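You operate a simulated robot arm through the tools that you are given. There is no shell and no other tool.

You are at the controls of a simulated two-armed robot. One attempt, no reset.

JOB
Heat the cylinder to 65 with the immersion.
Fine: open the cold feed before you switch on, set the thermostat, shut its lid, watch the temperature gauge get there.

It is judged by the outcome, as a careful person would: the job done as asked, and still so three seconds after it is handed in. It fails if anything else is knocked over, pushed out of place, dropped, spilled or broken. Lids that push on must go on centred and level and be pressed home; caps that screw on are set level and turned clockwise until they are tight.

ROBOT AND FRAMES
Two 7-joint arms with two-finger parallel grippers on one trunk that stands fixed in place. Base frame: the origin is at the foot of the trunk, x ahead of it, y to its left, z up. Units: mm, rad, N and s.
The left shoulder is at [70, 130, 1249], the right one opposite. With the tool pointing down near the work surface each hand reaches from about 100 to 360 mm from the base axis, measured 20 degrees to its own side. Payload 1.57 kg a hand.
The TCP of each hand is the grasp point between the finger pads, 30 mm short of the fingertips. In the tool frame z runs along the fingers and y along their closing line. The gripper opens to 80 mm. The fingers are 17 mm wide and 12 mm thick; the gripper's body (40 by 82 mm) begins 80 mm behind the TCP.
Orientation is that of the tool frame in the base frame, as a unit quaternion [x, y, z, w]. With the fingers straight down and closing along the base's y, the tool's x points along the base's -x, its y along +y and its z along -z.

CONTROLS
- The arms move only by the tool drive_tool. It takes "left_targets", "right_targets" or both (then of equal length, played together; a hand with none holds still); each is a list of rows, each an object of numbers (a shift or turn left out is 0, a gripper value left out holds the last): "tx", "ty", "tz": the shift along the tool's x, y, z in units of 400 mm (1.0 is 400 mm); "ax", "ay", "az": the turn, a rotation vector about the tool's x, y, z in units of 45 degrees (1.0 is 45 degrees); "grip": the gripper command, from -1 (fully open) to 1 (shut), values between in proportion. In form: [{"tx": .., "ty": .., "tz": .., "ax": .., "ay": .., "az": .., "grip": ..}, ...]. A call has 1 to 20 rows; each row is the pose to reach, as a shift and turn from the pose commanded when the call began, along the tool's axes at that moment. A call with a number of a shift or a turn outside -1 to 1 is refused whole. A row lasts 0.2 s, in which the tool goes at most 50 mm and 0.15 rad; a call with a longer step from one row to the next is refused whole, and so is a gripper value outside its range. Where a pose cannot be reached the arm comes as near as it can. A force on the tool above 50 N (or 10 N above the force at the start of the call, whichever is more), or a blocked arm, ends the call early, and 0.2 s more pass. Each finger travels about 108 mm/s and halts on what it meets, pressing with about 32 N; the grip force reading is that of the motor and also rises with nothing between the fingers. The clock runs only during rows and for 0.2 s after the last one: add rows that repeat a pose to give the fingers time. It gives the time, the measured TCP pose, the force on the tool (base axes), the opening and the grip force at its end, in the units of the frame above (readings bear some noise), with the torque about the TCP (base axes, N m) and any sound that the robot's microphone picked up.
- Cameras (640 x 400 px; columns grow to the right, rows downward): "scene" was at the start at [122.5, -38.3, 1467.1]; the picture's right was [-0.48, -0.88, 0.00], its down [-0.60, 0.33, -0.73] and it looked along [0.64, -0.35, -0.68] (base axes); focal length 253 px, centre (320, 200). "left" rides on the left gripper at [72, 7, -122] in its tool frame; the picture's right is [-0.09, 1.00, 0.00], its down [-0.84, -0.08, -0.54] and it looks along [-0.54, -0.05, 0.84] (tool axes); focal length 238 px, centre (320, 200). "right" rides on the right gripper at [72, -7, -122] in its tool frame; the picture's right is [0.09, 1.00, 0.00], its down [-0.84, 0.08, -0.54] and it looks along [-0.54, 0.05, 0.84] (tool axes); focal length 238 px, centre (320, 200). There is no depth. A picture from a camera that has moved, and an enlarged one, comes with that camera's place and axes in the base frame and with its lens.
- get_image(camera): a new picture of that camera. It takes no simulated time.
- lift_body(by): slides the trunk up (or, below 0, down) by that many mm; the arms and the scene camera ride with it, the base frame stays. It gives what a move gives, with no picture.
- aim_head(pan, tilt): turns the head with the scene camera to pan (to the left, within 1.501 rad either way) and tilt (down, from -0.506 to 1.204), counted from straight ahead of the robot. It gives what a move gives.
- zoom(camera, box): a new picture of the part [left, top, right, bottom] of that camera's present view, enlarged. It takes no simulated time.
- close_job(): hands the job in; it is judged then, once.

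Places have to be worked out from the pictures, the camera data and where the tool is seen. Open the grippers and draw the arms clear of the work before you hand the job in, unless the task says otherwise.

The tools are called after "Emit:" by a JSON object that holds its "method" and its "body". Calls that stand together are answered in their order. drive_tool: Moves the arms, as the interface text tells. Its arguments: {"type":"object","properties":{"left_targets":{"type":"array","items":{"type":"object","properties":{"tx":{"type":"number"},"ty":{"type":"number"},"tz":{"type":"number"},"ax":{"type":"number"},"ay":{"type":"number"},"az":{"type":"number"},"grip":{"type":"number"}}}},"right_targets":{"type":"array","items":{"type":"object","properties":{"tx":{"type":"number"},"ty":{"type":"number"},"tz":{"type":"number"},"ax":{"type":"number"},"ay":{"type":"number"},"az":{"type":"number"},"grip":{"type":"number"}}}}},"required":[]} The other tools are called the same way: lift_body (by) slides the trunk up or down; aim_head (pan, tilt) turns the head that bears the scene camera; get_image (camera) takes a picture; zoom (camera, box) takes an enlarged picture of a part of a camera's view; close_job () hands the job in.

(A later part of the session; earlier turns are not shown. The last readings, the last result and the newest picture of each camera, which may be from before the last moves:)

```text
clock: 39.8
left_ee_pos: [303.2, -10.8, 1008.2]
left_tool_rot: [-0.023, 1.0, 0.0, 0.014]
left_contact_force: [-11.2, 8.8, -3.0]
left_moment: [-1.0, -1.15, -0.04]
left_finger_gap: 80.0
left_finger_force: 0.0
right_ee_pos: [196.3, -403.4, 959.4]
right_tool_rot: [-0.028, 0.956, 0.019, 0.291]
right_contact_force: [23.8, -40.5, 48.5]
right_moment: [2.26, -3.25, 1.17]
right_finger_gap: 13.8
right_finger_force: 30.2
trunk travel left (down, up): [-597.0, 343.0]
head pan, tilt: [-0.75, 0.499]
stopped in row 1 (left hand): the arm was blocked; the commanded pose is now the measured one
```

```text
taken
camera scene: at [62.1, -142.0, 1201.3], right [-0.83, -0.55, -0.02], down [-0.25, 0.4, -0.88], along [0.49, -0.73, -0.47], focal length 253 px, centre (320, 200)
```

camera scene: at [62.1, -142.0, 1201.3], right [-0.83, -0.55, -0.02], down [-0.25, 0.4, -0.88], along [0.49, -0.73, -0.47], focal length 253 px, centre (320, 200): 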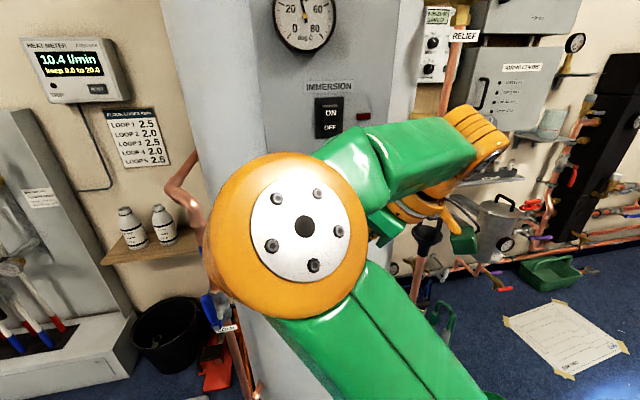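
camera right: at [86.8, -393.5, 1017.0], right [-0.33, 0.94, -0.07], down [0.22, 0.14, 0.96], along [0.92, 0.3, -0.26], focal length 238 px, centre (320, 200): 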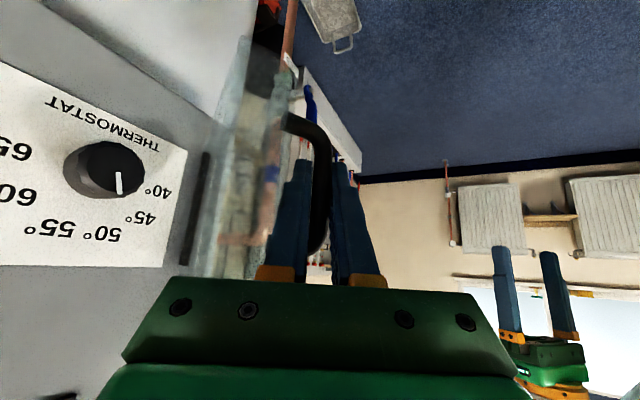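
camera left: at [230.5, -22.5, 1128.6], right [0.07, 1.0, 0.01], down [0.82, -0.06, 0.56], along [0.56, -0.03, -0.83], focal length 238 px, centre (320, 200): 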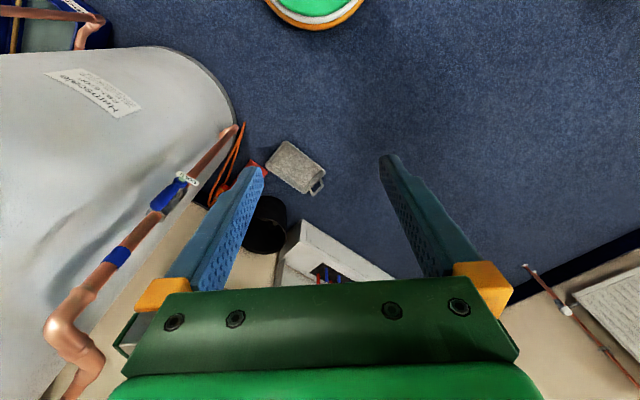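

Emit:
{"method": "get_image", "body": {"camera": "left"}}

Emit:
{"method": "get_image", "body": {"camera": "right"}}

```text
taken
camera left: at [227.8, -7.8, 1127.4], right [0.05, 1.0, 0.0], down [0.82, -0.04, 0.57], along [0.57, -0.02, -0.82], focal length 238 px, centre (320, 200)
```

left: 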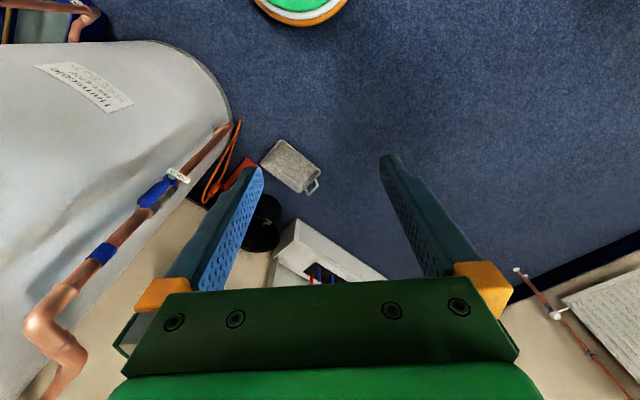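

```text
taken
camera right: at [69.1, -418.9, 1020.6], right [-0.14, 0.99, -0.03], down [0.39, 0.09, 0.92], along [0.91, 0.12, -0.4], focal length 238 px, centre (320, 200)
```

right: 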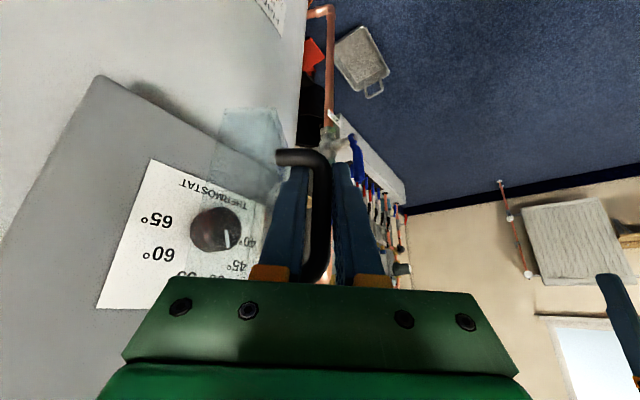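

The body is swinging while the hand is clamped to the fixed lid. The safest step is to let go: open the gripper while holding the pose and let everything settle.

Emit:
{"method": "drive_tool", "body": {"right_targets": [{"grip": -0.2}, {"grip": -0.2}, {"grip": -0.2}]}}

Emit:
{"method": "get_image", "body": {"camera": "right"}}

Emit:
{"method": "get_image", "body": {"camera": "scene"}}

```text
clock: 40.0
left_ee_pos: [276.4, 92.2, 1005.1]
left_tool_rot: [-0.114, 0.993, -0.004, 0.03]
left_contact_force: [6.6, 6.7, 0.7]
left_moment: [-0.73, 0.54, -0.11]
left_finger_gap: 80.0
left_finger_force: 0.0
right_ee_pos: [187.6, -413.9, 990.2]
right_tool_rot: [-0.023, 0.946, -0.009, 0.324]
right_contact_force: [-50.0, 34.4, -154.6]
right_moment: [6.1, -1.28, 3.58]
right_finger_gap: 20.2
right_finger_force: 0.1
trunk travel left (down, up): [-597.0, 343.0]
head pan, tilt: [-0.75, 0.499]
stopped in row 1 (right hand): the force on the tool passed its limit at 272 N (the readings are from after the stop); the commanded pose is now the measured one
```

```text
taken
camera right: at [56.7, -423.6, 1042.4], right [-0.11, 0.99, -0.09], down [0.32, 0.12, 0.94], along [0.94, 0.08, -0.33], focal length 238 px, centre (320, 200)
```

right: 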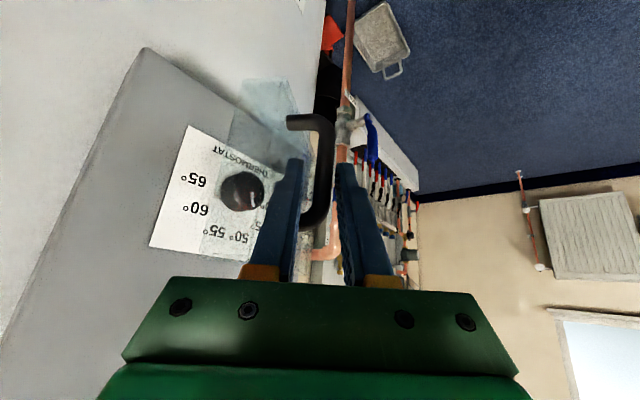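

```text
taken
camera scene: at [-8.3, -169.0, 1202.6], right [-0.89, -0.46, -0.04], down [-0.17, 0.41, -0.9], along [0.43, -0.79, -0.44], focal length 253 px, centre (320, 200)
```

scene: 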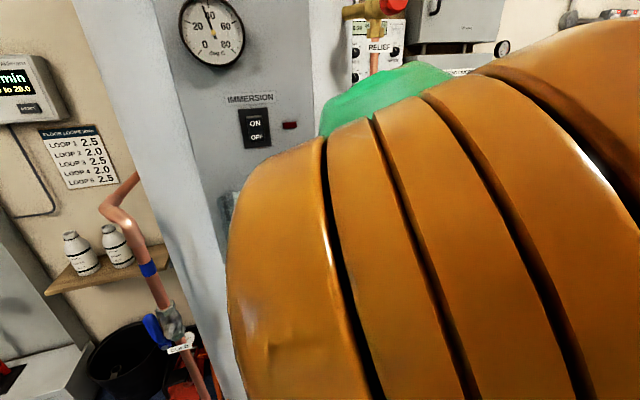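

Things are still moving. I'll command a plain hold to let the body and arms settle.

Emit:
{"method": "drive_tool", "body": {"right_targets": [{"grip": -0.2}]}}

Emit:
{"method": "get_image", "body": {"camera": "right"}}

Emit:
{"method": "get_image", "body": {"camera": "scene"}}

```text
clock: 40.3
left_ee_pos: [415.7, 71.0, 986.5]
left_tool_rot: [-0.071, 0.992, -0.068, 0.082]
left_contact_force: [3.3, -7.5, -1.2]
left_moment: [0.69, 0.25, 0.11]
left_finger_gap: 80.0
left_finger_force: 0.1
right_ee_pos: [203.6, -434.1, 962.9]
right_tool_rot: [0.036, 0.956, 0.17, 0.236]
right_contact_force: [93.3, -2.3, 208.9]
right_moment: [-15.84, 3.99, 0.65]
right_finger_gap: 25.5
right_finger_force: 0.1
trunk travel left (down, up): [-597.0, 343.0]
head pan, tilt: [-0.75, 0.499]
stopped in row 1 (left hand): the arm was blocked; the commanded pose is now the measured one
```

```text
taken
camera right: at [82.7, -467.3, 1030.3], right [-0.09, 0.95, 0.3], down [0.49, -0.22, 0.84], along [0.87, 0.23, -0.44], focal length 238 px, centre (320, 200)
```

right: 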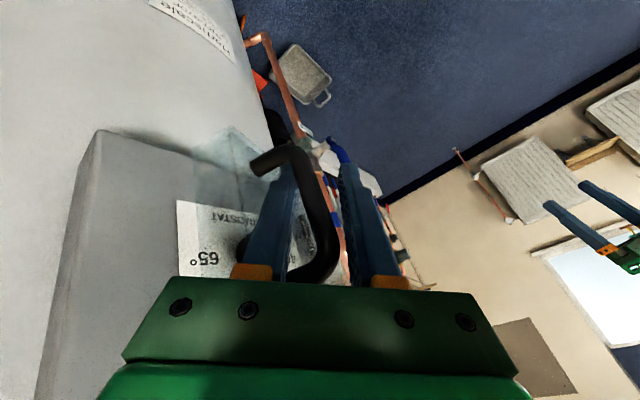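

```text
taken
camera scene: at [-86.7, -226.5, 1217.5], right [-0.99, -0.11, -0.07], down [0.01, 0.43, -0.9], along [0.13, -0.9, -0.43], focal length 253 px, centre (320, 200)
```

scene: 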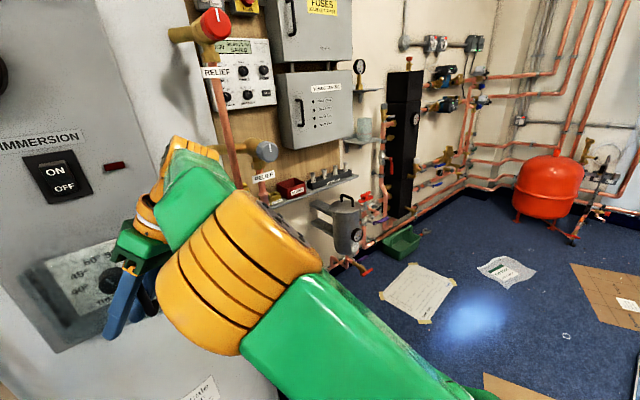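

Emit:
{"method": "drive_tool", "body": {"right_targets": [{"tz": -0.02}]}}

Emit:
{"method": "get_image", "body": {"camera": "scene"}}

```text
clock: 40.7
left_ee_pos: [491.0, 65.4, 897.3]
left_tool_rot: [-0.179, 0.967, -0.033, 0.179]
left_contact_force: [-2.9, -7.8, 0.0]
left_moment: [0.55, -0.19, 0.24]
left_finger_gap: 79.9
left_finger_force: 0.0
right_ee_pos: [202.0, -454.7, 968.2]
right_tool_rot: [0.106, 0.807, 0.386, 0.434]
right_contact_force: [166.0, 24.9, 183.0]
right_moment: [-30.02, 6.41, -0.91]
right_finger_gap: 34.9
right_finger_force: 0.0
trunk travel left (down, up): [-597.0, 343.0]
head pan, tilt: [-0.75, 0.499]
stopped in row 1 (left hand): the arm was blocked; the commanded pose is now the measured one
```

```text
taken
camera scene: at [-124.8, -210.4, 1222.8], right [-0.99, 0.14, 0.02], down [0.04, 0.37, -0.93], along [-0.14, -0.92, -0.37], focal length 253 px, centre (320, 200)
```

scene: 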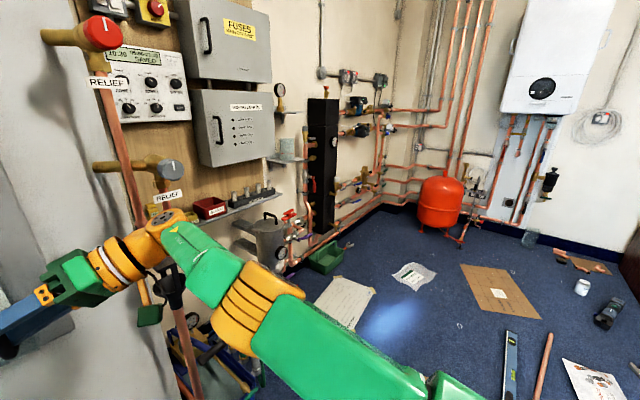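

Emit:
{"method": "drive_tool", "body": {"right_targets": [{"grip": -0.2}, {"grip": -0.2}], "left_targets": [{"grip": -1}, {"grip": -1}]}}

Emit:
{"method": "get_image", "body": {"camera": "scene"}}

Emit:
{"method": "get_image", "body": {"camera": "right"}}

```text
clock: 41.0
left_ee_pos: [332.8, 170.8, 916.2]
left_tool_rot: [-0.386, 0.878, 0.229, 0.168]
left_contact_force: [2.5, 5.4, -1.3]
left_moment: [-0.31, 0.23, 0.03]
left_finger_gap: 80.1
left_finger_force: 0.1
right_ee_pos: [103.3, -400.7, 731.2]
right_tool_rot: [-0.172, 0.72, 0.602, 0.3]
right_contact_force: [-27.7, 2.3, -55.4]
right_moment: [4.7, -1.21, -2.3]
right_finger_gap: 48.0
right_finger_force: 0.6
trunk travel left (down, up): [-597.0, 343.0]
head pan, tilt: [-0.75, 0.499]
stopped in row 1 (left hand): the arm was blocked; the commanded pose is now the measured one
```

```text
taken
camera scene: at [-151.7, -384.9, 1191.8], right [-1.0, -0.03, 0.01], down [-0.02, 0.5, -0.87], along [0.02, -0.87, -0.5], focal length 253 px, centre (320, 200)
```

scene: 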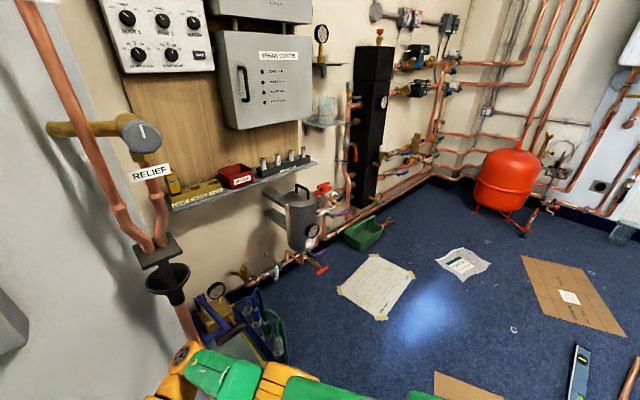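

```text
taken
camera right: at [23.9, -512.0, 692.0], right [-0.67, 0.23, 0.7], down [0.47, -0.6, 0.64], along [0.57, 0.76, 0.3], focal length 238 px, centre (320, 200)
```

right: 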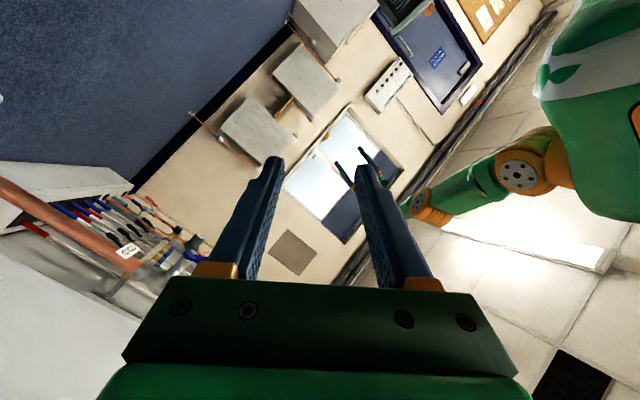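

The hand has come off the handle. I'll keep holding so the body can return to rest, watching each step.

Emit:
{"method": "drive_tool", "body": {"right_targets": [{"grip": -0.2}], "left_targets": [{"grip": -1}]}}

Emit:
{"method": "get_image", "body": {"camera": "scene"}}

```text
clock: 41.3
left_ee_pos: [103.4, 378.0, 952.4]
left_tool_rot: [-0.489, 0.749, 0.435, 0.108]
left_contact_force: [5.4, -1.0, 2.5]
left_moment: [-0.12, 0.36, 0.32]
left_finger_gap: 80.0
left_finger_force: 0.1
right_ee_pos: [82.8, -199.3, 636.5]
right_tool_rot: [-0.142, 0.701, 0.656, -0.242]
right_contact_force: [-2.0, -4.9, -8.6]
right_moment: [0.72, 0.42, -0.55]
right_finger_gap: 47.8
right_finger_force: 0.1
trunk travel left (down, up): [-597.0, 343.0]
head pan, tilt: [-0.75, 0.499]
stopped in row 1 (left hand): the arm was blocked; the commanded pose is now the measured one
```

```text
taken
camera scene: at [-49.4, -451.4, 1176.9], right [-0.86, -0.48, -0.18], down [-0.17, 0.6, -0.78], along [0.48, -0.64, -0.59], focal length 253 px, centre (320, 200)
```

scene: 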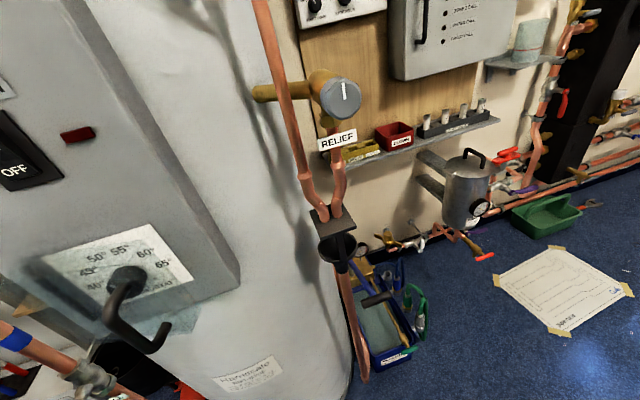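

Emit:
{"method": "drive_tool", "body": {"right_targets": [{"grip": -0.2}], "left_targets": [{"grip": -1}]}}

Emit:
{"method": "get_image", "body": {"camera": "scene"}}

```text
clock: 41.7
left_ee_pos: [-9.7, 587.7, 813.9]
left_tool_rot: [-0.536, 0.675, 0.471, -0.188]
left_contact_force: [-31.0, -13.7, 0.3]
left_moment: [0.57, -1.46, -2.09]
left_finger_gap: 79.9
left_finger_force: 0.1
right_ee_pos: [210.9, -43.3, 490.4]
right_tool_rot: [0.059, 0.876, 0.298, -0.375]
right_contact_force: [3.3, 0.9, 3.3]
right_moment: [-0.09, 0.07, 0.19]
right_finger_gap: 47.9
right_finger_force: 0.0
trunk travel left (down, up): [-597.0, 343.0]
head pan, tilt: [-0.75, 0.499]
stopped in row 1 (left hand): the arm was blocked; the commanded pose is now the measured one
```

```text
taken
camera scene: at [195.8, -183.4, 1194.8], right [-0.75, -0.66, -0.02], down [-0.34, 0.42, -0.84], along [0.57, -0.62, -0.54], focal length 253 px, centre (320, 200)
```

scene: 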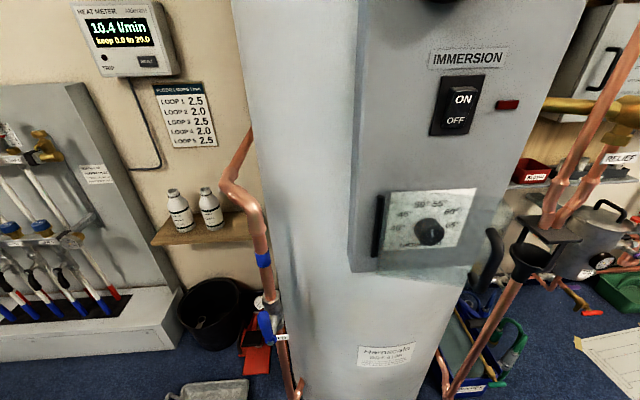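

Emit:
{"method": "drive_tool", "body": {"right_targets": [{"grip": -0.2}], "left_targets": [{"grip": -1}]}}

Emit:
{"method": "get_image", "body": {"camera": "scene"}}

Emit:
{"method": "get_image", "body": {"camera": "left"}}

```text
clock: 41.9
left_ee_pos: [-219.6, 655.7, 657.1]
left_tool_rot: [0.716, -0.572, -0.292, 0.272]
left_contact_force: [-17.2, -52.6, -14.0]
left_moment: [3.67, -0.15, -2.88]
left_finger_gap: 80.0
left_finger_force: 0.0
right_ee_pos: [173.6, 100.9, 465.4]
right_tool_rot: [-0.036, 0.92, 0.188, -0.342]
right_contact_force: [81.9, -34.1, 26.0]
right_moment: [1.85, 4.34, 0.14]
right_finger_gap: 48.2
right_finger_force: 0.0
trunk travel left (down, up): [-597.0, 343.0]
head pan, tilt: [-0.75, 0.499]
stopped in row 1 (left hand): the force on the tool passed its limit at 98 N (the readings are from after the stop); the commanded pose is now the measured one
```

```text
taken
camera scene: at [160.1, 102.9, 1209.1], right [-0.56, -0.82, 0.1], down [-0.38, 0.15, -0.91], along [0.74, -0.55, -0.4], focal length 253 px, centre (320, 200)
```

scene: 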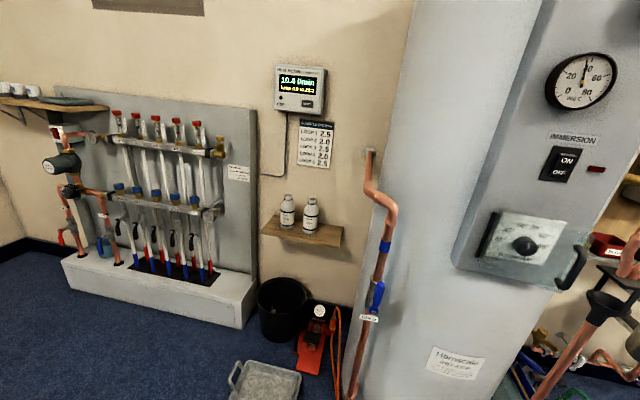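

```text
taken
camera left: at [-121.8, 590.1, 735.9], right [-0.67, -0.11, 0.73], down [0.3, 0.86, 0.4], along [-0.67, 0.49, -0.55], focal length 238 px, centre (320, 200)
```

left: 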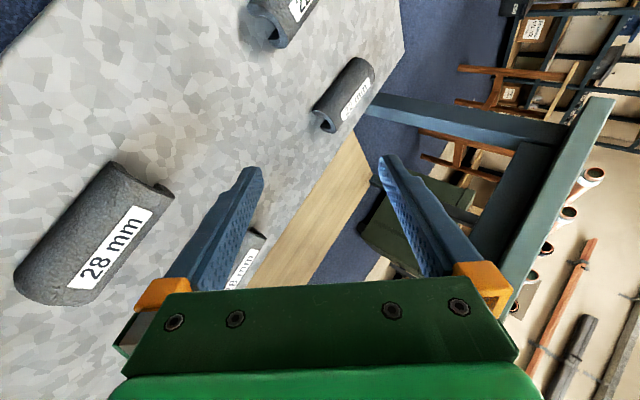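

The body is rocking. Turning the head lets time pass without re-commanding the arms, so I'll use that to let everything settle.

Emit:
{"method": "aim_head", "body": {"pan": -0.7, "tilt": 0.5}}

Emit:
{"method": "get_image", "body": {"camera": "scene"}}

Emit:
{"method": "get_image", "body": {"camera": "left"}}

Emit:
{"method": "get_image", "body": {"camera": "right"}}

```text
clock: 42.5
left_ee_pos: [-321.3, 511.6, 862.3]
left_tool_rot: [0.759, -0.245, -0.428, 0.425]
left_contact_force: [-0.8, -0.2, -0.2]
left_moment: [-0.02, -0.03, 0.11]
left_finger_gap: 80.0
left_finger_force: 0.0
right_ee_pos: [178.0, 26.8, 438.2]
right_tool_rot: [-0.027, 0.88, 0.152, -0.449]
right_contact_force: [-4.7, -21.6, -8.8]
right_moment: [1.23, 0.24, -1.42]
right_finger_gap: 48.1
right_finger_force: 0.0
trunk travel left (down, up): [-597.0, 343.0]
head pan, tilt: [-0.7, 0.499]
```

```text
taken
camera scene: at [240.1, 96.2, 1202.7], right [-0.22, -0.97, 0.02], down [-0.45, 0.09, -0.89], along [0.86, -0.21, -0.46], focal length 253 px, centre (320, 200)
```

scene: 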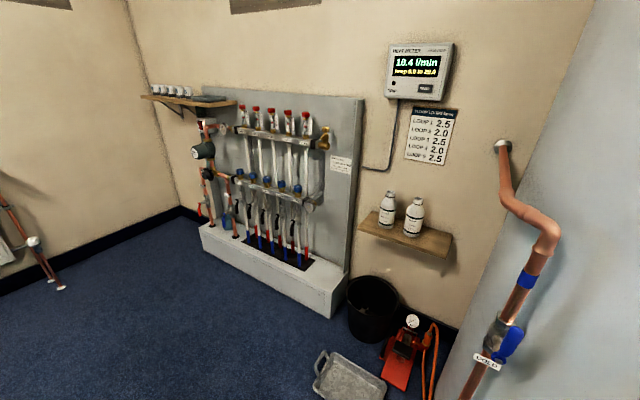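

```text
taken
camera left: at [-180.2, 509.2, 868.1], right [-0.06, -0.45, 0.89], down [0.04, 0.89, 0.45], along [-1.0, 0.06, -0.03], focal length 238 px, centre (320, 200)
```

left: 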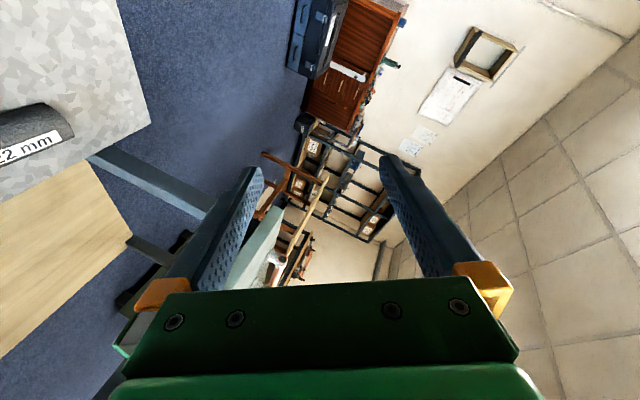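

```text
taken
camera right: at [231.7, -21.8, 560.3], right [0.03, 0.93, 0.36], down [0.94, 0.1, -0.33], along [-0.35, 0.35, -0.87], focal length 238 px, centre (320, 200)
```

right: 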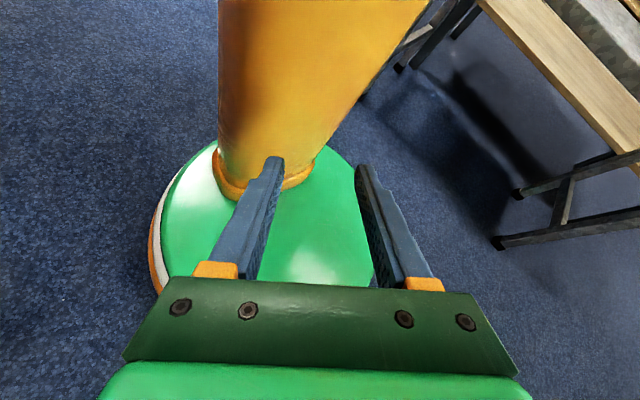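

Emit:
{"method": "aim_head", "body": {"pan": -0.75, "tilt": 0.5}}

Emit:
{"method": "get_image", "body": {"camera": "scene"}}

Emit:
{"method": "get_image", "body": {"camera": "right"}}

Emit:
{"method": "get_image", "body": {"camera": "left"}}

```text
clock: 43.2
left_ee_pos: [-74.1, 691.8, 799.6]
left_tool_rot: [-0.454, 0.73, 0.476, -0.185]
left_contact_force: [26.2, -23.4, -47.2]
left_moment: [3.23, 4.85, -0.48]
left_finger_gap: 80.3
left_finger_force: 0.1
right_ee_pos: [87.9, 22.8, 507.2]
right_tool_rot: [0.099, 0.871, 0.277, -0.394]
right_contact_force: [35.9, 82.7, -22.4]
right_moment: [-3.14, 2.69, 6.4]
right_finger_gap: 48.0
right_finger_force: 0.0
trunk travel left (down, up): [-597.0, 343.0]
head pan, tilt: [-0.75, 0.499]
```

```text
taken
camera scene: at [33.3, -69.7, 1208.1], right [-0.68, -0.73, -0.03], down [-0.3, 0.32, -0.9], along [0.67, -0.6, -0.44], focal length 253 px, centre (320, 200)
```

scene: 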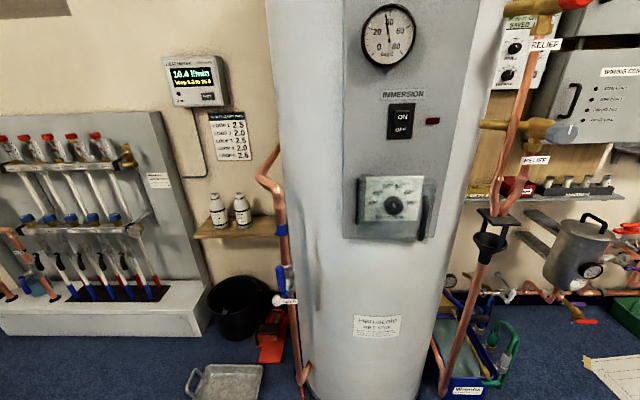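

```text
taken
camera right: at [113.3, -53.6, 623.1], right [0.33, 0.82, 0.47], down [0.93, -0.2, -0.3], along [-0.15, 0.54, -0.83], focal length 238 px, centre (320, 200)
```

right: 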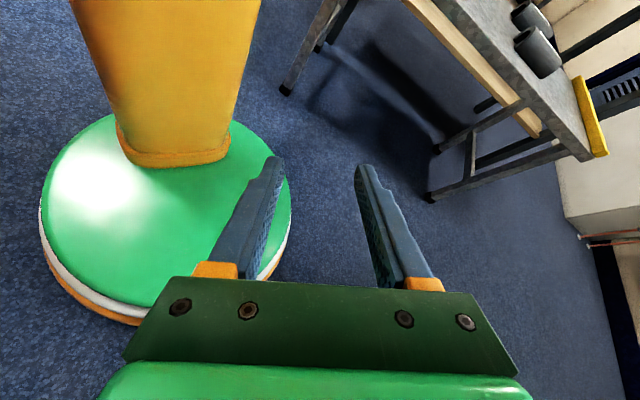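

```text
taken
camera left: at [-28.7, 568.2, 851.2], right [-0.44, 0.21, 0.87], down [0.85, 0.41, 0.33], along [-0.29, 0.89, -0.36], focal length 238 px, centre (320, 200)
```

left: 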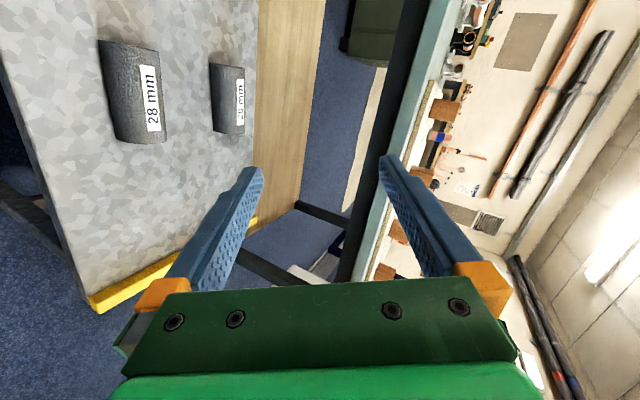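

The trunk is back near its upright place, and the lid, valve and panel all look intact. I'll let it settle further.

Emit:
{"method": "aim_head", "body": {"pan": -0.7, "tilt": 0.5}}

Emit:
{"method": "get_image", "body": {"camera": "scene"}}

Emit:
{"method": "get_image", "body": {"camera": "left"}}

Emit:
{"method": "get_image", "body": {"camera": "right"}}

```text
clock: 43.8
left_ee_pos: [-164.2, 622.1, 784.4]
left_tool_rot: [0.621, -0.6, -0.409, 0.296]
left_contact_force: [0.5, -0.2, -0.8]
left_moment: [0.03, 0.01, -0.01]
left_finger_gap: 80.2
left_finger_force: 0.2
right_ee_pos: [137.3, 33.4, 485.1]
right_tool_rot: [0.007, 0.885, 0.287, -0.368]
right_contact_force: [0.4, -0.4, 0.0]
right_moment: [0.0, 0.05, 0.03]
right_finger_gap: 47.9
right_finger_force: 0.0
trunk travel left (down, up): [-597.0, 343.0]
head pan, tilt: [-0.7, 0.499]
```

```text
taken
camera scene: at [123.3, -54.5, 1198.8], right [-0.64, -0.77, 0.0], down [-0.37, 0.31, -0.88], along [0.67, -0.56, -0.48], focal length 253 px, centre (320, 200)
```

scene: 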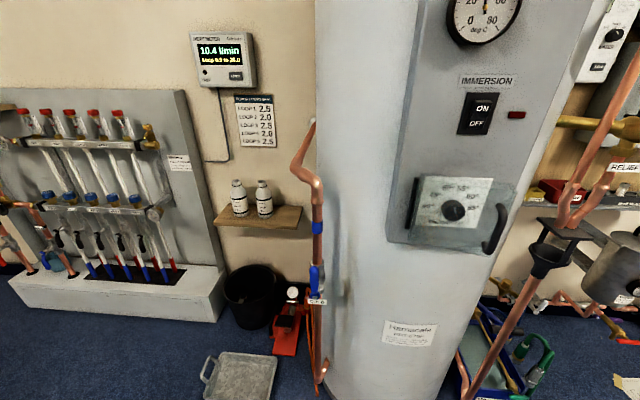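

```text
taken
camera left: at [-65.8, 534.9, 838.2], right [-0.5, -0.01, 0.87], down [0.55, 0.77, 0.33], along [-0.67, 0.64, -0.37], focal length 238 px, centre (320, 200)
```

left: 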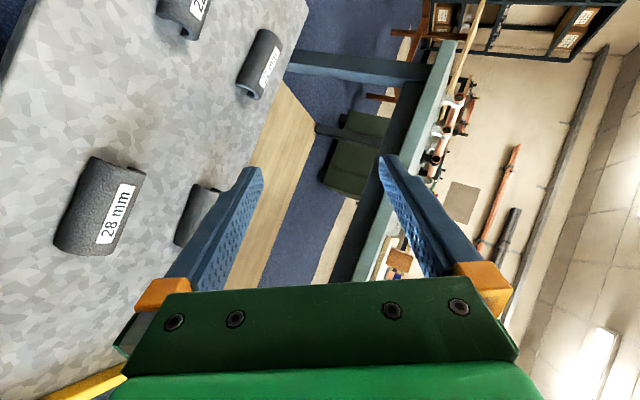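

```text
taken
camera right: at [161.9, -47.8, 597.6], right [0.16, 0.81, 0.56], down [0.98, -0.05, -0.2], along [-0.14, 0.58, -0.8], focal length 238 px, centre (320, 200)
```

right: 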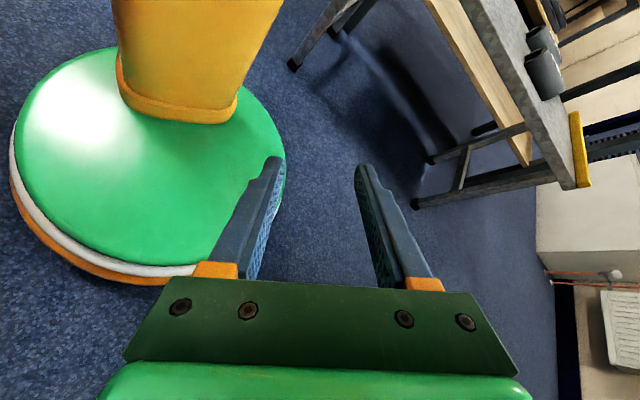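

Everything has settled: both hands read near zero and the trunk is back in place. I'll check the state of the panel, lid and surroundings before moving.

Emit:
{"method": "zoom", "body": {"camera": "scene", "box": [370, 60, 550, 260]}}

Emit:
{"method": "zoom", "body": {"camera": "scene", "box": [180, 170, 400, 400]}}

Emit:
{"method": "aim_head", "body": {"pan": 1.3, "tilt": 0.6}}

Emit:
{"method": "get_image", "body": {"camera": "scene"}}

```text
2.00 times, centred on (460, 160) of scene
camera zoom: at [123.3, -54.5, 1198.8], right [-0.64, -0.77, 0.0], down [-0.37, 0.31, -0.88], along [0.67, -0.56, -0.48], focal length 506 px, centre (40, 280)
```

zoom: 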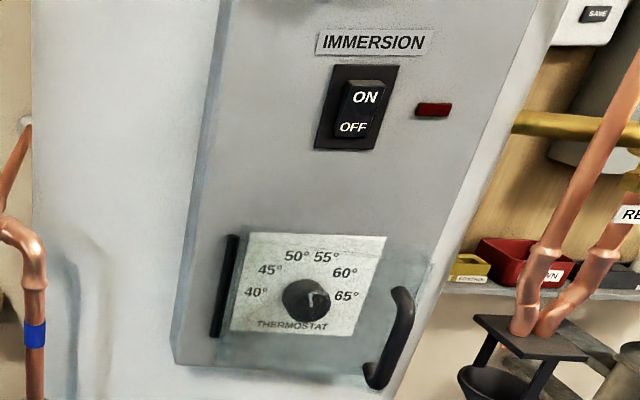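

```text
1.74 times, centred on (290, 285) of scene
camera zoom: at [123.3, -54.5, 1198.8], right [-0.64, -0.77, 0.0], down [-0.37, 0.31, -0.88], along [0.67, -0.56, -0.48], focal length 440 px, centre (372, 52)
```

zoom: 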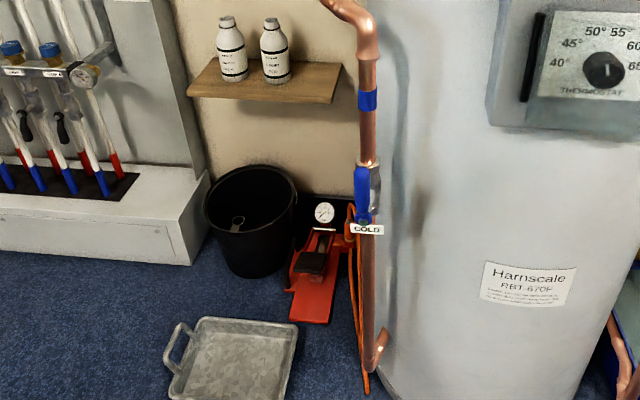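

```text
clock: 45.7
left_ee_pos: [-165.3, 620.1, 784.9]
left_tool_rot: [0.622, -0.6, -0.409, 0.294]
left_contact_force: [0.5, 0.1, 0.4]
left_moment: [-0.02, -0.02, 0.02]
left_finger_gap: 80.2
left_finger_force: 0.1
right_ee_pos: [142.9, 35.4, 487.3]
right_tool_rot: [0.018, 0.891, 0.264, -0.368]
right_contact_force: [-0.6, -0.4, 0.5]
right_moment: [0.02, 0.02, 0.01]
right_finger_gap: 47.9
right_finger_force: 0.1
trunk travel left (down, up): [-597.0, 343.0]
head pan, tilt: [1.3, 0.6]
```

```text
taken
camera scene: at [73.2, 86.8, 1189.9], right [0.96, -0.27, 0.0], down [-0.15, -0.54, -0.82], along [0.22, 0.79, -0.57], focal length 253 px, centre (320, 200)
```

scene: 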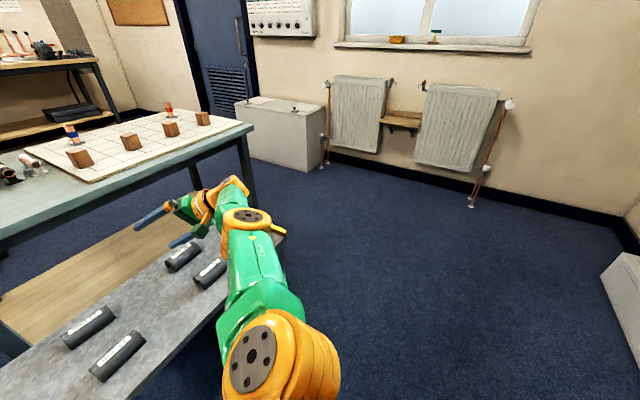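

The panel, lever, bottles and bucket look undisturbed, and the insulation pieces still lie in their pattern on the bench. The left arm is stretched out over the benches. I'll bring it gently back toward the robot in small steps.

Emit:
{"method": "drive_tool", "body": {"left_targets": [{"tx": 0.02, "ty": 0.02, "tz": -0.07}, {"tx": 0.05, "ty": 0.035, "tz": -0.15}, {"tx": 0.09, "ty": 0.055, "tz": -0.24}, {"tx": 0.13, "ty": 0.075, "tz": -0.33}]}}

Emit:
{"method": "get_image", "body": {"camera": "scene"}}

```text
clock: 46.7
left_ee_pos: [-68.7, 549.6, 869.0]
left_tool_rot: [0.623, -0.599, -0.409, 0.294]
left_contact_force: [-0.7, -0.9, 0.4]
left_moment: [0.01, -0.01, 0.01]
left_finger_gap: 79.9
left_finger_force: 0.0
right_ee_pos: [142.2, 35.1, 486.7]
right_tool_rot: [0.018, 0.891, 0.264, -0.37]
right_contact_force: [0.1, -0.3, -0.1]
right_moment: [-0.01, 0.03, 0.03]
right_finger_gap: 48.3
right_finger_force: 0.1
trunk travel left (down, up): [-597.0, 343.0]
head pan, tilt: [1.3, 0.6]
```

```text
taken
camera scene: at [73.9, 85.5, 1190.0], right [0.96, -0.27, 0.0], down [-0.15, -0.54, -0.83], along [0.22, 0.8, -0.56], focal length 253 px, centre (320, 200)
```

scene: 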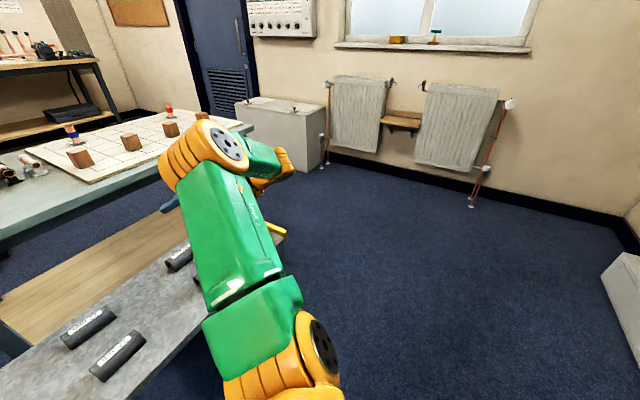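

Emit:
{"method": "drive_tool", "body": {"left_targets": [{"tx": 0.04, "ty": 0.017, "tz": -0.09}, {"tx": 0.08, "ty": 0.034, "tz": -0.18}, {"tx": 0.12, "ty": 0.05, "tz": -0.27}, {"tx": 0.16, "ty": 0.067, "tz": -0.36}]}}

Emit:
{"method": "get_image", "body": {"camera": "scene"}}

Emit:
{"method": "get_image", "body": {"camera": "left"}}

```text
clock: 47.7
left_ee_pos: [37.6, 465.1, 951.8]
left_tool_rot: [0.622, -0.599, -0.41, 0.294]
left_contact_force: [0.2, 0.1, -1.2]
left_moment: [0.03, -0.01, 0.0]
left_finger_gap: 79.8
left_finger_force: 0.1
right_ee_pos: [142.0, 34.2, 486.2]
right_tool_rot: [0.018, 0.891, 0.263, -0.37]
right_contact_force: [-0.4, 0.2, -0.2]
right_moment: [-0.01, -0.02, -0.01]
right_finger_gap: 48.4
right_finger_force: 0.1
trunk travel left (down, up): [-597.0, 343.0]
head pan, tilt: [1.3, 0.6]
```

```text
taken
camera scene: at [73.9, 85.8, 1189.9], right [0.96, -0.27, 0.0], down [-0.15, -0.54, -0.83], along [0.22, 0.8, -0.56], focal length 253 px, centre (320, 200)
```

scene: 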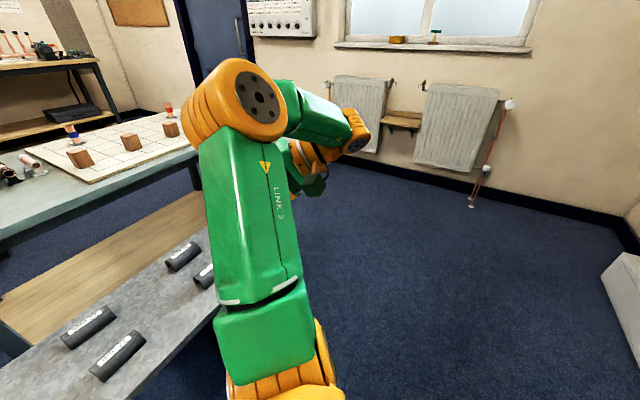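

```text
taken
camera left: at [136.2, 378.6, 1005.6], right [-0.5, -0.02, 0.87], down [0.55, 0.77, 0.33], along [-0.67, 0.64, -0.37], focal length 238 px, centre (320, 200)
```

left: 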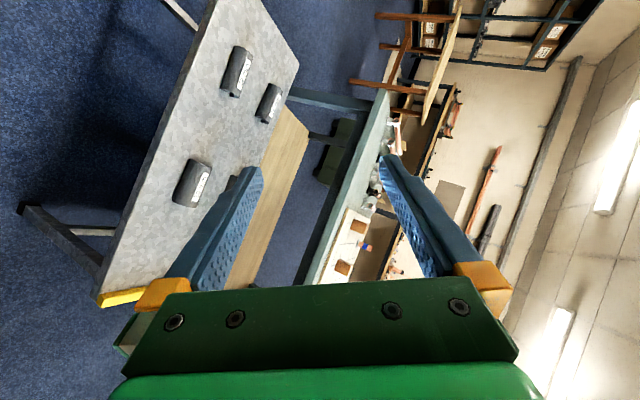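

The left arm is now clear and nothing on the bench has moved. Next I'll look at the right arm, which ended up low near the trunk.

Emit:
{"method": "aim_head", "body": {"pan": -0.6, "tilt": 1.1}}

Emit:
{"method": "get_image", "body": {"camera": "scene"}}

Emit:
{"method": "get_image", "body": {"camera": "right"}}

```text
clock: 49.6
left_ee_pos: [36.5, 466.1, 952.3]
left_tool_rot: [0.622, -0.599, -0.408, 0.295]
left_contact_force: [-0.2, -0.2, -0.7]
left_moment: [0.05, -0.02, -0.01]
left_finger_gap: 80.0
left_finger_force: 0.1
right_ee_pos: [142.3, 35.3, 487.8]
right_tool_rot: [0.018, 0.891, 0.263, -0.369]
right_contact_force: [0.8, 0.1, -0.2]
right_moment: [0.03, -0.01, -0.03]
right_finger_gap: 48.1
right_finger_force: 0.0
trunk travel left (down, up): [-597.0, 343.0]
head pan, tilt: [-0.6, 1.1]
```

```text
taken
camera scene: at [101.7, -34.1, 1151.3], right [-0.56, -0.83, 0.0], down [-0.74, 0.5, -0.45], along [0.37, -0.26, -0.89], focal length 253 px, centre (320, 200)
```

scene: 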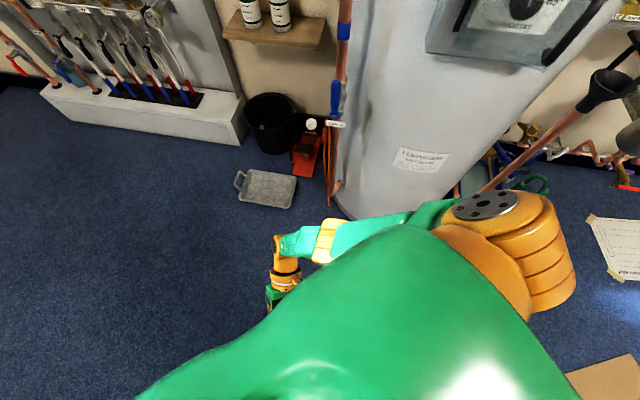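

```text
taken
camera right: at [166.9, -40.4, 603.4], right [0.16, 0.84, 0.52], down [0.98, -0.06, -0.2], along [-0.14, 0.54, -0.83], focal length 238 px, centre (320, 200)
```

right: 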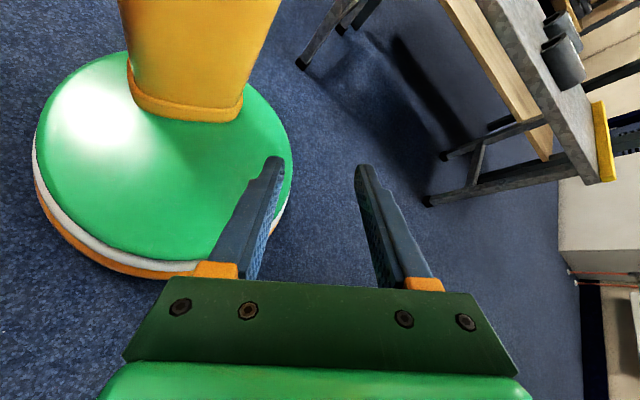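

The right arm is now in an elbow-out posture, which suits pointing at the panel better. I'll swing the hand forward away from the trunk and turn it to point straight down, in small steps.

Emit:
{"method": "drive_tool", "body": {"right_targets": [{"tx": -0.015, "ty": -0.023, "tz": -0.078, "ax": 0.099, "ay": -0.14, "az": -0.007}, {"tx": -0.03, "ty": -0.046, "tz": -0.157, "ax": 0.199, "ay": -0.279, "az": -0.014}, {"tx": -0.044, "ty": -0.069, "tz": -0.235, "ax": 0.298, "ay": -0.419, "az": -0.02}, {"tx": -0.059, "ty": -0.093, "tz": -0.313, "ax": 0.398, "ay": -0.558, "az": -0.027}]}}

Emit:
{"method": "get_image", "body": {"camera": "scene"}}

```text
clock: 50.6
left_ee_pos: [38.0, 467.1, 950.8]
left_tool_rot: [0.622, -0.6, -0.408, 0.295]
left_contact_force: [0.0, -0.4, 0.7]
left_moment: [-0.02, 0.0, 0.03]
left_finger_gap: 79.9
left_finger_force: 0.2
right_ee_pos: [283.7, -76.7, 457.2]
right_tool_rot: [0.005, 0.979, 0.119, -0.164]
right_contact_force: [-0.4, -0.5, 0.3]
right_moment: [-0.02, 0.0, 0.0]
right_finger_gap: 48.0
right_finger_force: 0.1
right hand out of reach, approached as far as the arm can: row 1, 2, 3, 4
trunk travel left (down, up): [-597.0, 343.0]
head pan, tilt: [-0.6, 1.1]
```

```text
taken
camera scene: at [102.2, -33.1, 1151.3], right [-0.56, -0.83, 0.0], down [-0.74, 0.5, -0.45], along [0.37, -0.26, -0.89], focal length 253 px, centre (320, 200)
```

scene: 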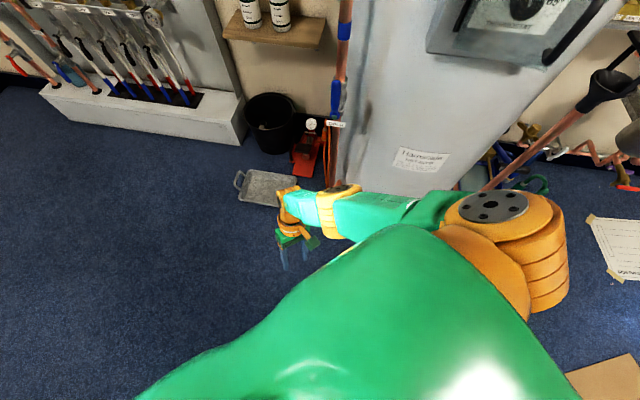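

Emit:
{"method": "drive_tool", "body": {"right_targets": [{"tx": 0.018, "ty": -0.024, "tz": -0.056, "ax": 0.061, "ay": -0.084}, {"tx": 0.035, "ty": -0.047, "tz": -0.112, "ax": 0.122, "ay": -0.168}, {"tx": 0.053, "ty": -0.071, "tz": -0.167, "ax": 0.183, "ay": -0.252}, {"tx": 0.07, "ty": -0.094, "tz": -0.223, "ax": 0.244, "ay": -0.336}, {"tx": 0.088, "ty": -0.118, "tz": -0.279, "ax": 0.305, "ay": -0.42}]}}

Emit:
{"method": "get_image", "body": {"camera": "scene"}}

```text
clock: 51.8
left_ee_pos: [38.0, 464.7, 951.4]
left_tool_rot: [0.623, -0.599, -0.409, 0.294]
left_contact_force: [-0.1, -0.3, 0.1]
left_moment: [0.0, 0.01, 0.0]
left_finger_gap: 80.0
left_finger_force: 0.0
right_ee_pos: [386.0, -199.1, 470.9]
right_tool_rot: [-0.003, 1.0, 0.014, -0.002]
right_contact_force: [-0.5, 0.2, 0.0]
right_moment: [-0.02, -0.03, 0.01]
right_finger_gap: 48.1
right_finger_force: 0.0
right hand out of reach, approached as far as the arm can: row 1, 2, 3, 4, 5
trunk travel left (down, up): [-597.0, 343.0]
head pan, tilt: [-0.6, 1.1]
```

```text
taken
camera scene: at [101.8, -34.2, 1151.3], right [-0.56, -0.83, 0.0], down [-0.74, 0.5, -0.45], along [0.37, -0.26, -0.89], focal length 253 px, centre (320, 200)
```

scene: 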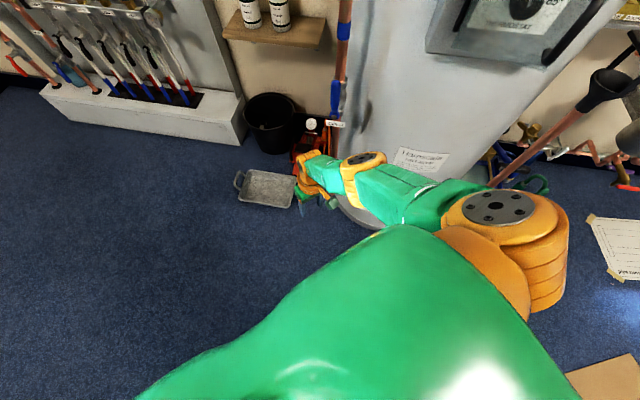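

The arm is stretched straight and stuck at that singular pose. Rather than force it, I'll swing the extended arm up through the clear space straight ahead (x≈470, y≈-150), and from there go to its starting kind of pose beside the panel.

Emit:
{"method": "drive_tool", "body": {"right_targets": [{"tx": -0.045, "ty": 0.024, "tz": -0.073, "grip": 1}, {"tx": -0.09, "ty": 0.048, "tz": -0.147, "grip": 1}, {"tx": -0.135, "ty": 0.0725, "tz": -0.22, "grip": 1}, {"tx": -0.16, "ty": 0.089, "tz": -0.303, "grip": 1}, {"tx": -0.185, "ty": 0.106, "tz": -0.387, "grip": 1}, {"tx": -0.21, "ty": 0.1225, "tz": -0.47, "grip": 1}]}}

Emit:
{"method": "get_image", "body": {"camera": "scene"}}

```text
clock: 53.2
left_ee_pos: [36.8, 466.6, 952.3]
left_tool_rot: [0.623, -0.599, -0.409, 0.294]
left_contact_force: [1.3, -0.6, 1.2]
left_moment: [0.01, -0.02, 0.03]
left_finger_gap: 80.1
left_finger_force: 0.1
right_ee_pos: [468.5, -149.1, 661.4]
right_tool_rot: [0.005, 1.0, -0.001, -0.001]
right_contact_force: [0.8, -0.2, 0.4]
right_moment: [-0.01, 0.0, 0.01]
right_finger_gap: 0.2
right_finger_force: 21.0
right hand out of reach, approached as far as the arm can: row 1
trunk travel left (down, up): [-597.0, 343.0]
head pan, tilt: [-0.6, 1.1]
```

```text
taken
camera scene: at [101.5, -33.8, 1151.3], right [-0.56, -0.83, 0.0], down [-0.74, 0.5, -0.45], along [0.37, -0.26, -0.89], focal length 253 px, centre (320, 200)
```

scene: 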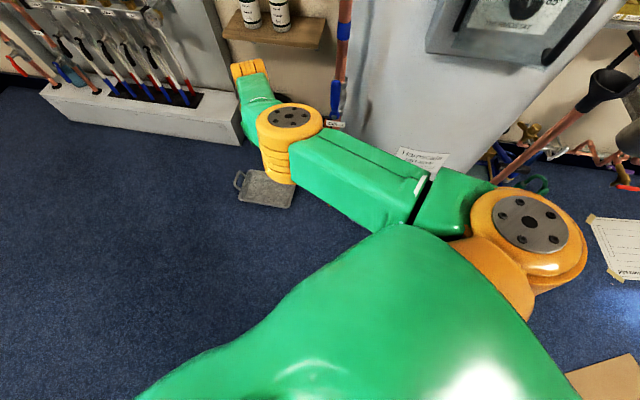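

That worked: the arm is slightly bent again and tracking exactly. I'll continue up and around toward the panel side.

Emit:
{"method": "drive_tool", "body": {"right_targets": [{"tx": -0.006, "ty": -0.001, "tz": -0.082}, {"tx": -0.011, "ty": -0.002, "tz": -0.163}, {"tx": -0.016, "ty": -0.0025, "tz": -0.245}, {"tx": 0.0, "ty": -0.011, "tz": -0.337}, {"tx": 0.017, "ty": -0.019, "tz": -0.428}, {"tx": 0.034, "ty": -0.0275, "tz": -0.52}, {"tx": 0.071, "ty": -0.052, "tz": -0.595}, {"tx": 0.109, "ty": -0.077, "tz": -0.67}, {"tx": 0.146, "ty": -0.1025, "tz": -0.745}, {"tx": 0.196, "ty": -0.165, "tz": -0.795}, {"tx": 0.246, "ty": -0.2275, "tz": -0.845}]}}

Emit:
{"method": "aim_head", "body": {"pan": -0.75, "tilt": 0.6}}

Emit:
{"method": "get_image", "body": {"camera": "scene"}}

Emit:
{"method": "get_image", "body": {"camera": "right"}}

```text
clock: 55.6
left_ee_pos: [36.8, 465.7, 951.8]
left_tool_rot: [0.623, -0.599, -0.408, 0.294]
left_contact_force: [-0.2, -0.5, 0.6]
left_moment: [0.01, 0.01, 0.03]
left_finger_gap: 80.3
left_finger_force: 0.1
right_ee_pos: [368.8, -239.6, 997.6]
right_tool_rot: [0.005, 1.0, 0.0, 0.0]
right_contact_force: [0.1, -0.1, -0.1]
right_moment: [0.01, -0.04, 0.04]
right_finger_gap: 0.3
right_finger_force: 21.1
trunk travel left (down, up): [-597.0, 343.0]
head pan, tilt: [-0.6, 1.1]
```

```text
clock: 56.5
left_ee_pos: [37.7, 465.1, 950.9]
left_tool_rot: [0.623, -0.599, -0.408, 0.293]
left_contact_force: [0.4, -0.2, 0.3]
left_moment: [0.01, 0.0, -0.01]
left_finger_gap: 80.0
left_finger_force: 0.0
right_ee_pos: [370.3, -238.5, 996.7]
right_tool_rot: [0.006, 1.0, -0.001, 0.001]
right_contact_force: [1.0, 0.9, 0.0]
right_moment: [0.01, -0.02, -0.01]
right_finger_gap: 0.1
right_finger_force: 21.1
trunk travel left (down, up): [-597.0, 343.0]
head pan, tilt: [-0.75, 0.6]
```

```text
taken
camera scene: at [114.2, -58.7, 1189.9], right [-0.68, -0.73, 0.0], down [-0.41, 0.39, -0.82], along [0.6, -0.56, -0.57], focal length 253 px, centre (320, 200)
```

scene: 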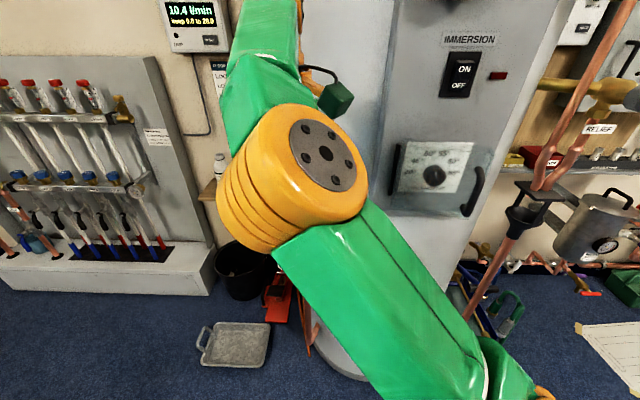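

```text
taken
camera right: at [298.0, -244.4, 1118.5], right [-0.08, 1.0, 0.0], down [0.84, 0.07, 0.54], along [0.54, 0.04, -0.84], focal length 238 px, centre (320, 200)
```

right: 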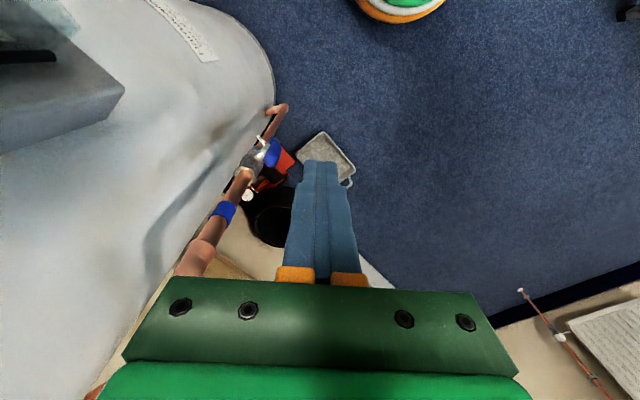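

The arm tracks cleanly when it's well extended. I'll move along to beside the panel at [283,-355,1001], then turn the hand to face the panel.

Emit:
{"method": "drive_tool", "body": {"right_targets": [{"tx": 0.054, "ty": -0.073, "tz": -0.003}, {"tx": 0.109, "ty": -0.146, "tz": -0.005}, {"tx": 0.163, "ty": -0.218, "tz": -0.008}, {"tx": 0.2175, "ty": -0.291, "tz": -0.01}]}}

Emit:
{"method": "drive_tool", "body": {"right_targets": [{"az": 0.165}, {"az": 0.33}, {"az": 0.5}, {"az": 0.665}, {"az": 0.83}, {"az": 1.0}]}}

Emit:
{"method": "get_image", "body": {"camera": "right"}}

Emit:
{"method": "get_image", "body": {"camera": "scene"}}

```text
clock: 57.5
left_ee_pos: [36.4, 465.2, 953.2]
left_tool_rot: [0.623, -0.599, -0.409, 0.293]
left_contact_force: [-0.5, 0.3, 0.5]
left_moment: [-0.02, 0.01, -0.01]
left_finger_gap: 80.1
left_finger_force: 0.0
right_ee_pos: [281.6, -357.6, 1000.6]
right_tool_rot: [0.006, 1.0, 0.0, 0.0]
right_contact_force: [0.0, 0.1, 0.6]
right_moment: [0.02, -0.04, -0.05]
right_finger_gap: 0.0
right_finger_force: 21.1
trunk travel left (down, up): [-597.0, 343.0]
head pan, tilt: [-0.75, 0.6]
```

```text
clock: 58.9
left_ee_pos: [37.4, 465.6, 950.9]
left_tool_rot: [0.623, -0.599, -0.408, 0.294]
left_contact_force: [-0.2, -0.1, -0.2]
left_moment: [-0.04, -0.02, -0.03]
left_finger_gap: 80.2
left_finger_force: 0.1
right_ee_pos: [282.2, -353.7, 1001.3]
right_tool_rot: [0.388, 0.922, -0.001, 0.0]
right_contact_force: [0.3, -0.9, 0.1]
right_moment: [0.01, 0.03, 0.04]
right_finger_gap: 0.2
right_finger_force: 21.2
trunk travel left (down, up): [-597.0, 343.0]
head pan, tilt: [-0.75, 0.6]
```

```text
taken
camera right: at [226.2, -307.5, 1122.6], right [0.65, 0.76, 0.0], down [0.64, -0.54, 0.54], along [0.41, -0.35, -0.84], focal length 238 px, centre (320, 200)
```

right: 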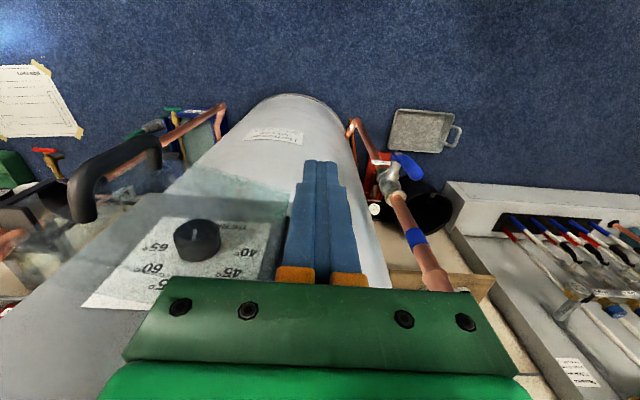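

```text
taken
camera scene: at [114.2, -58.8, 1190.0], right [-0.68, -0.73, 0.0], down [-0.41, 0.39, -0.83], along [0.6, -0.56, -0.56], focal length 253 px, centre (320, 200)
```

scene: 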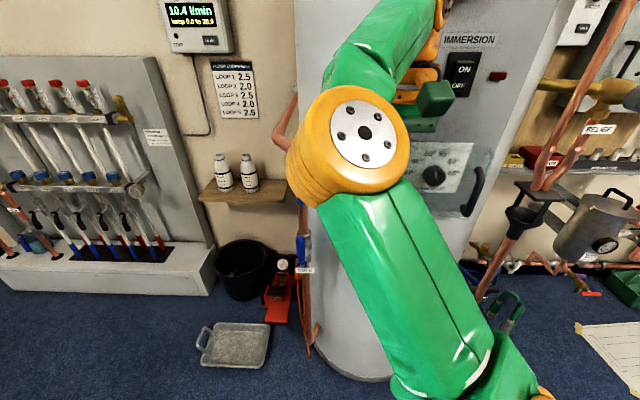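

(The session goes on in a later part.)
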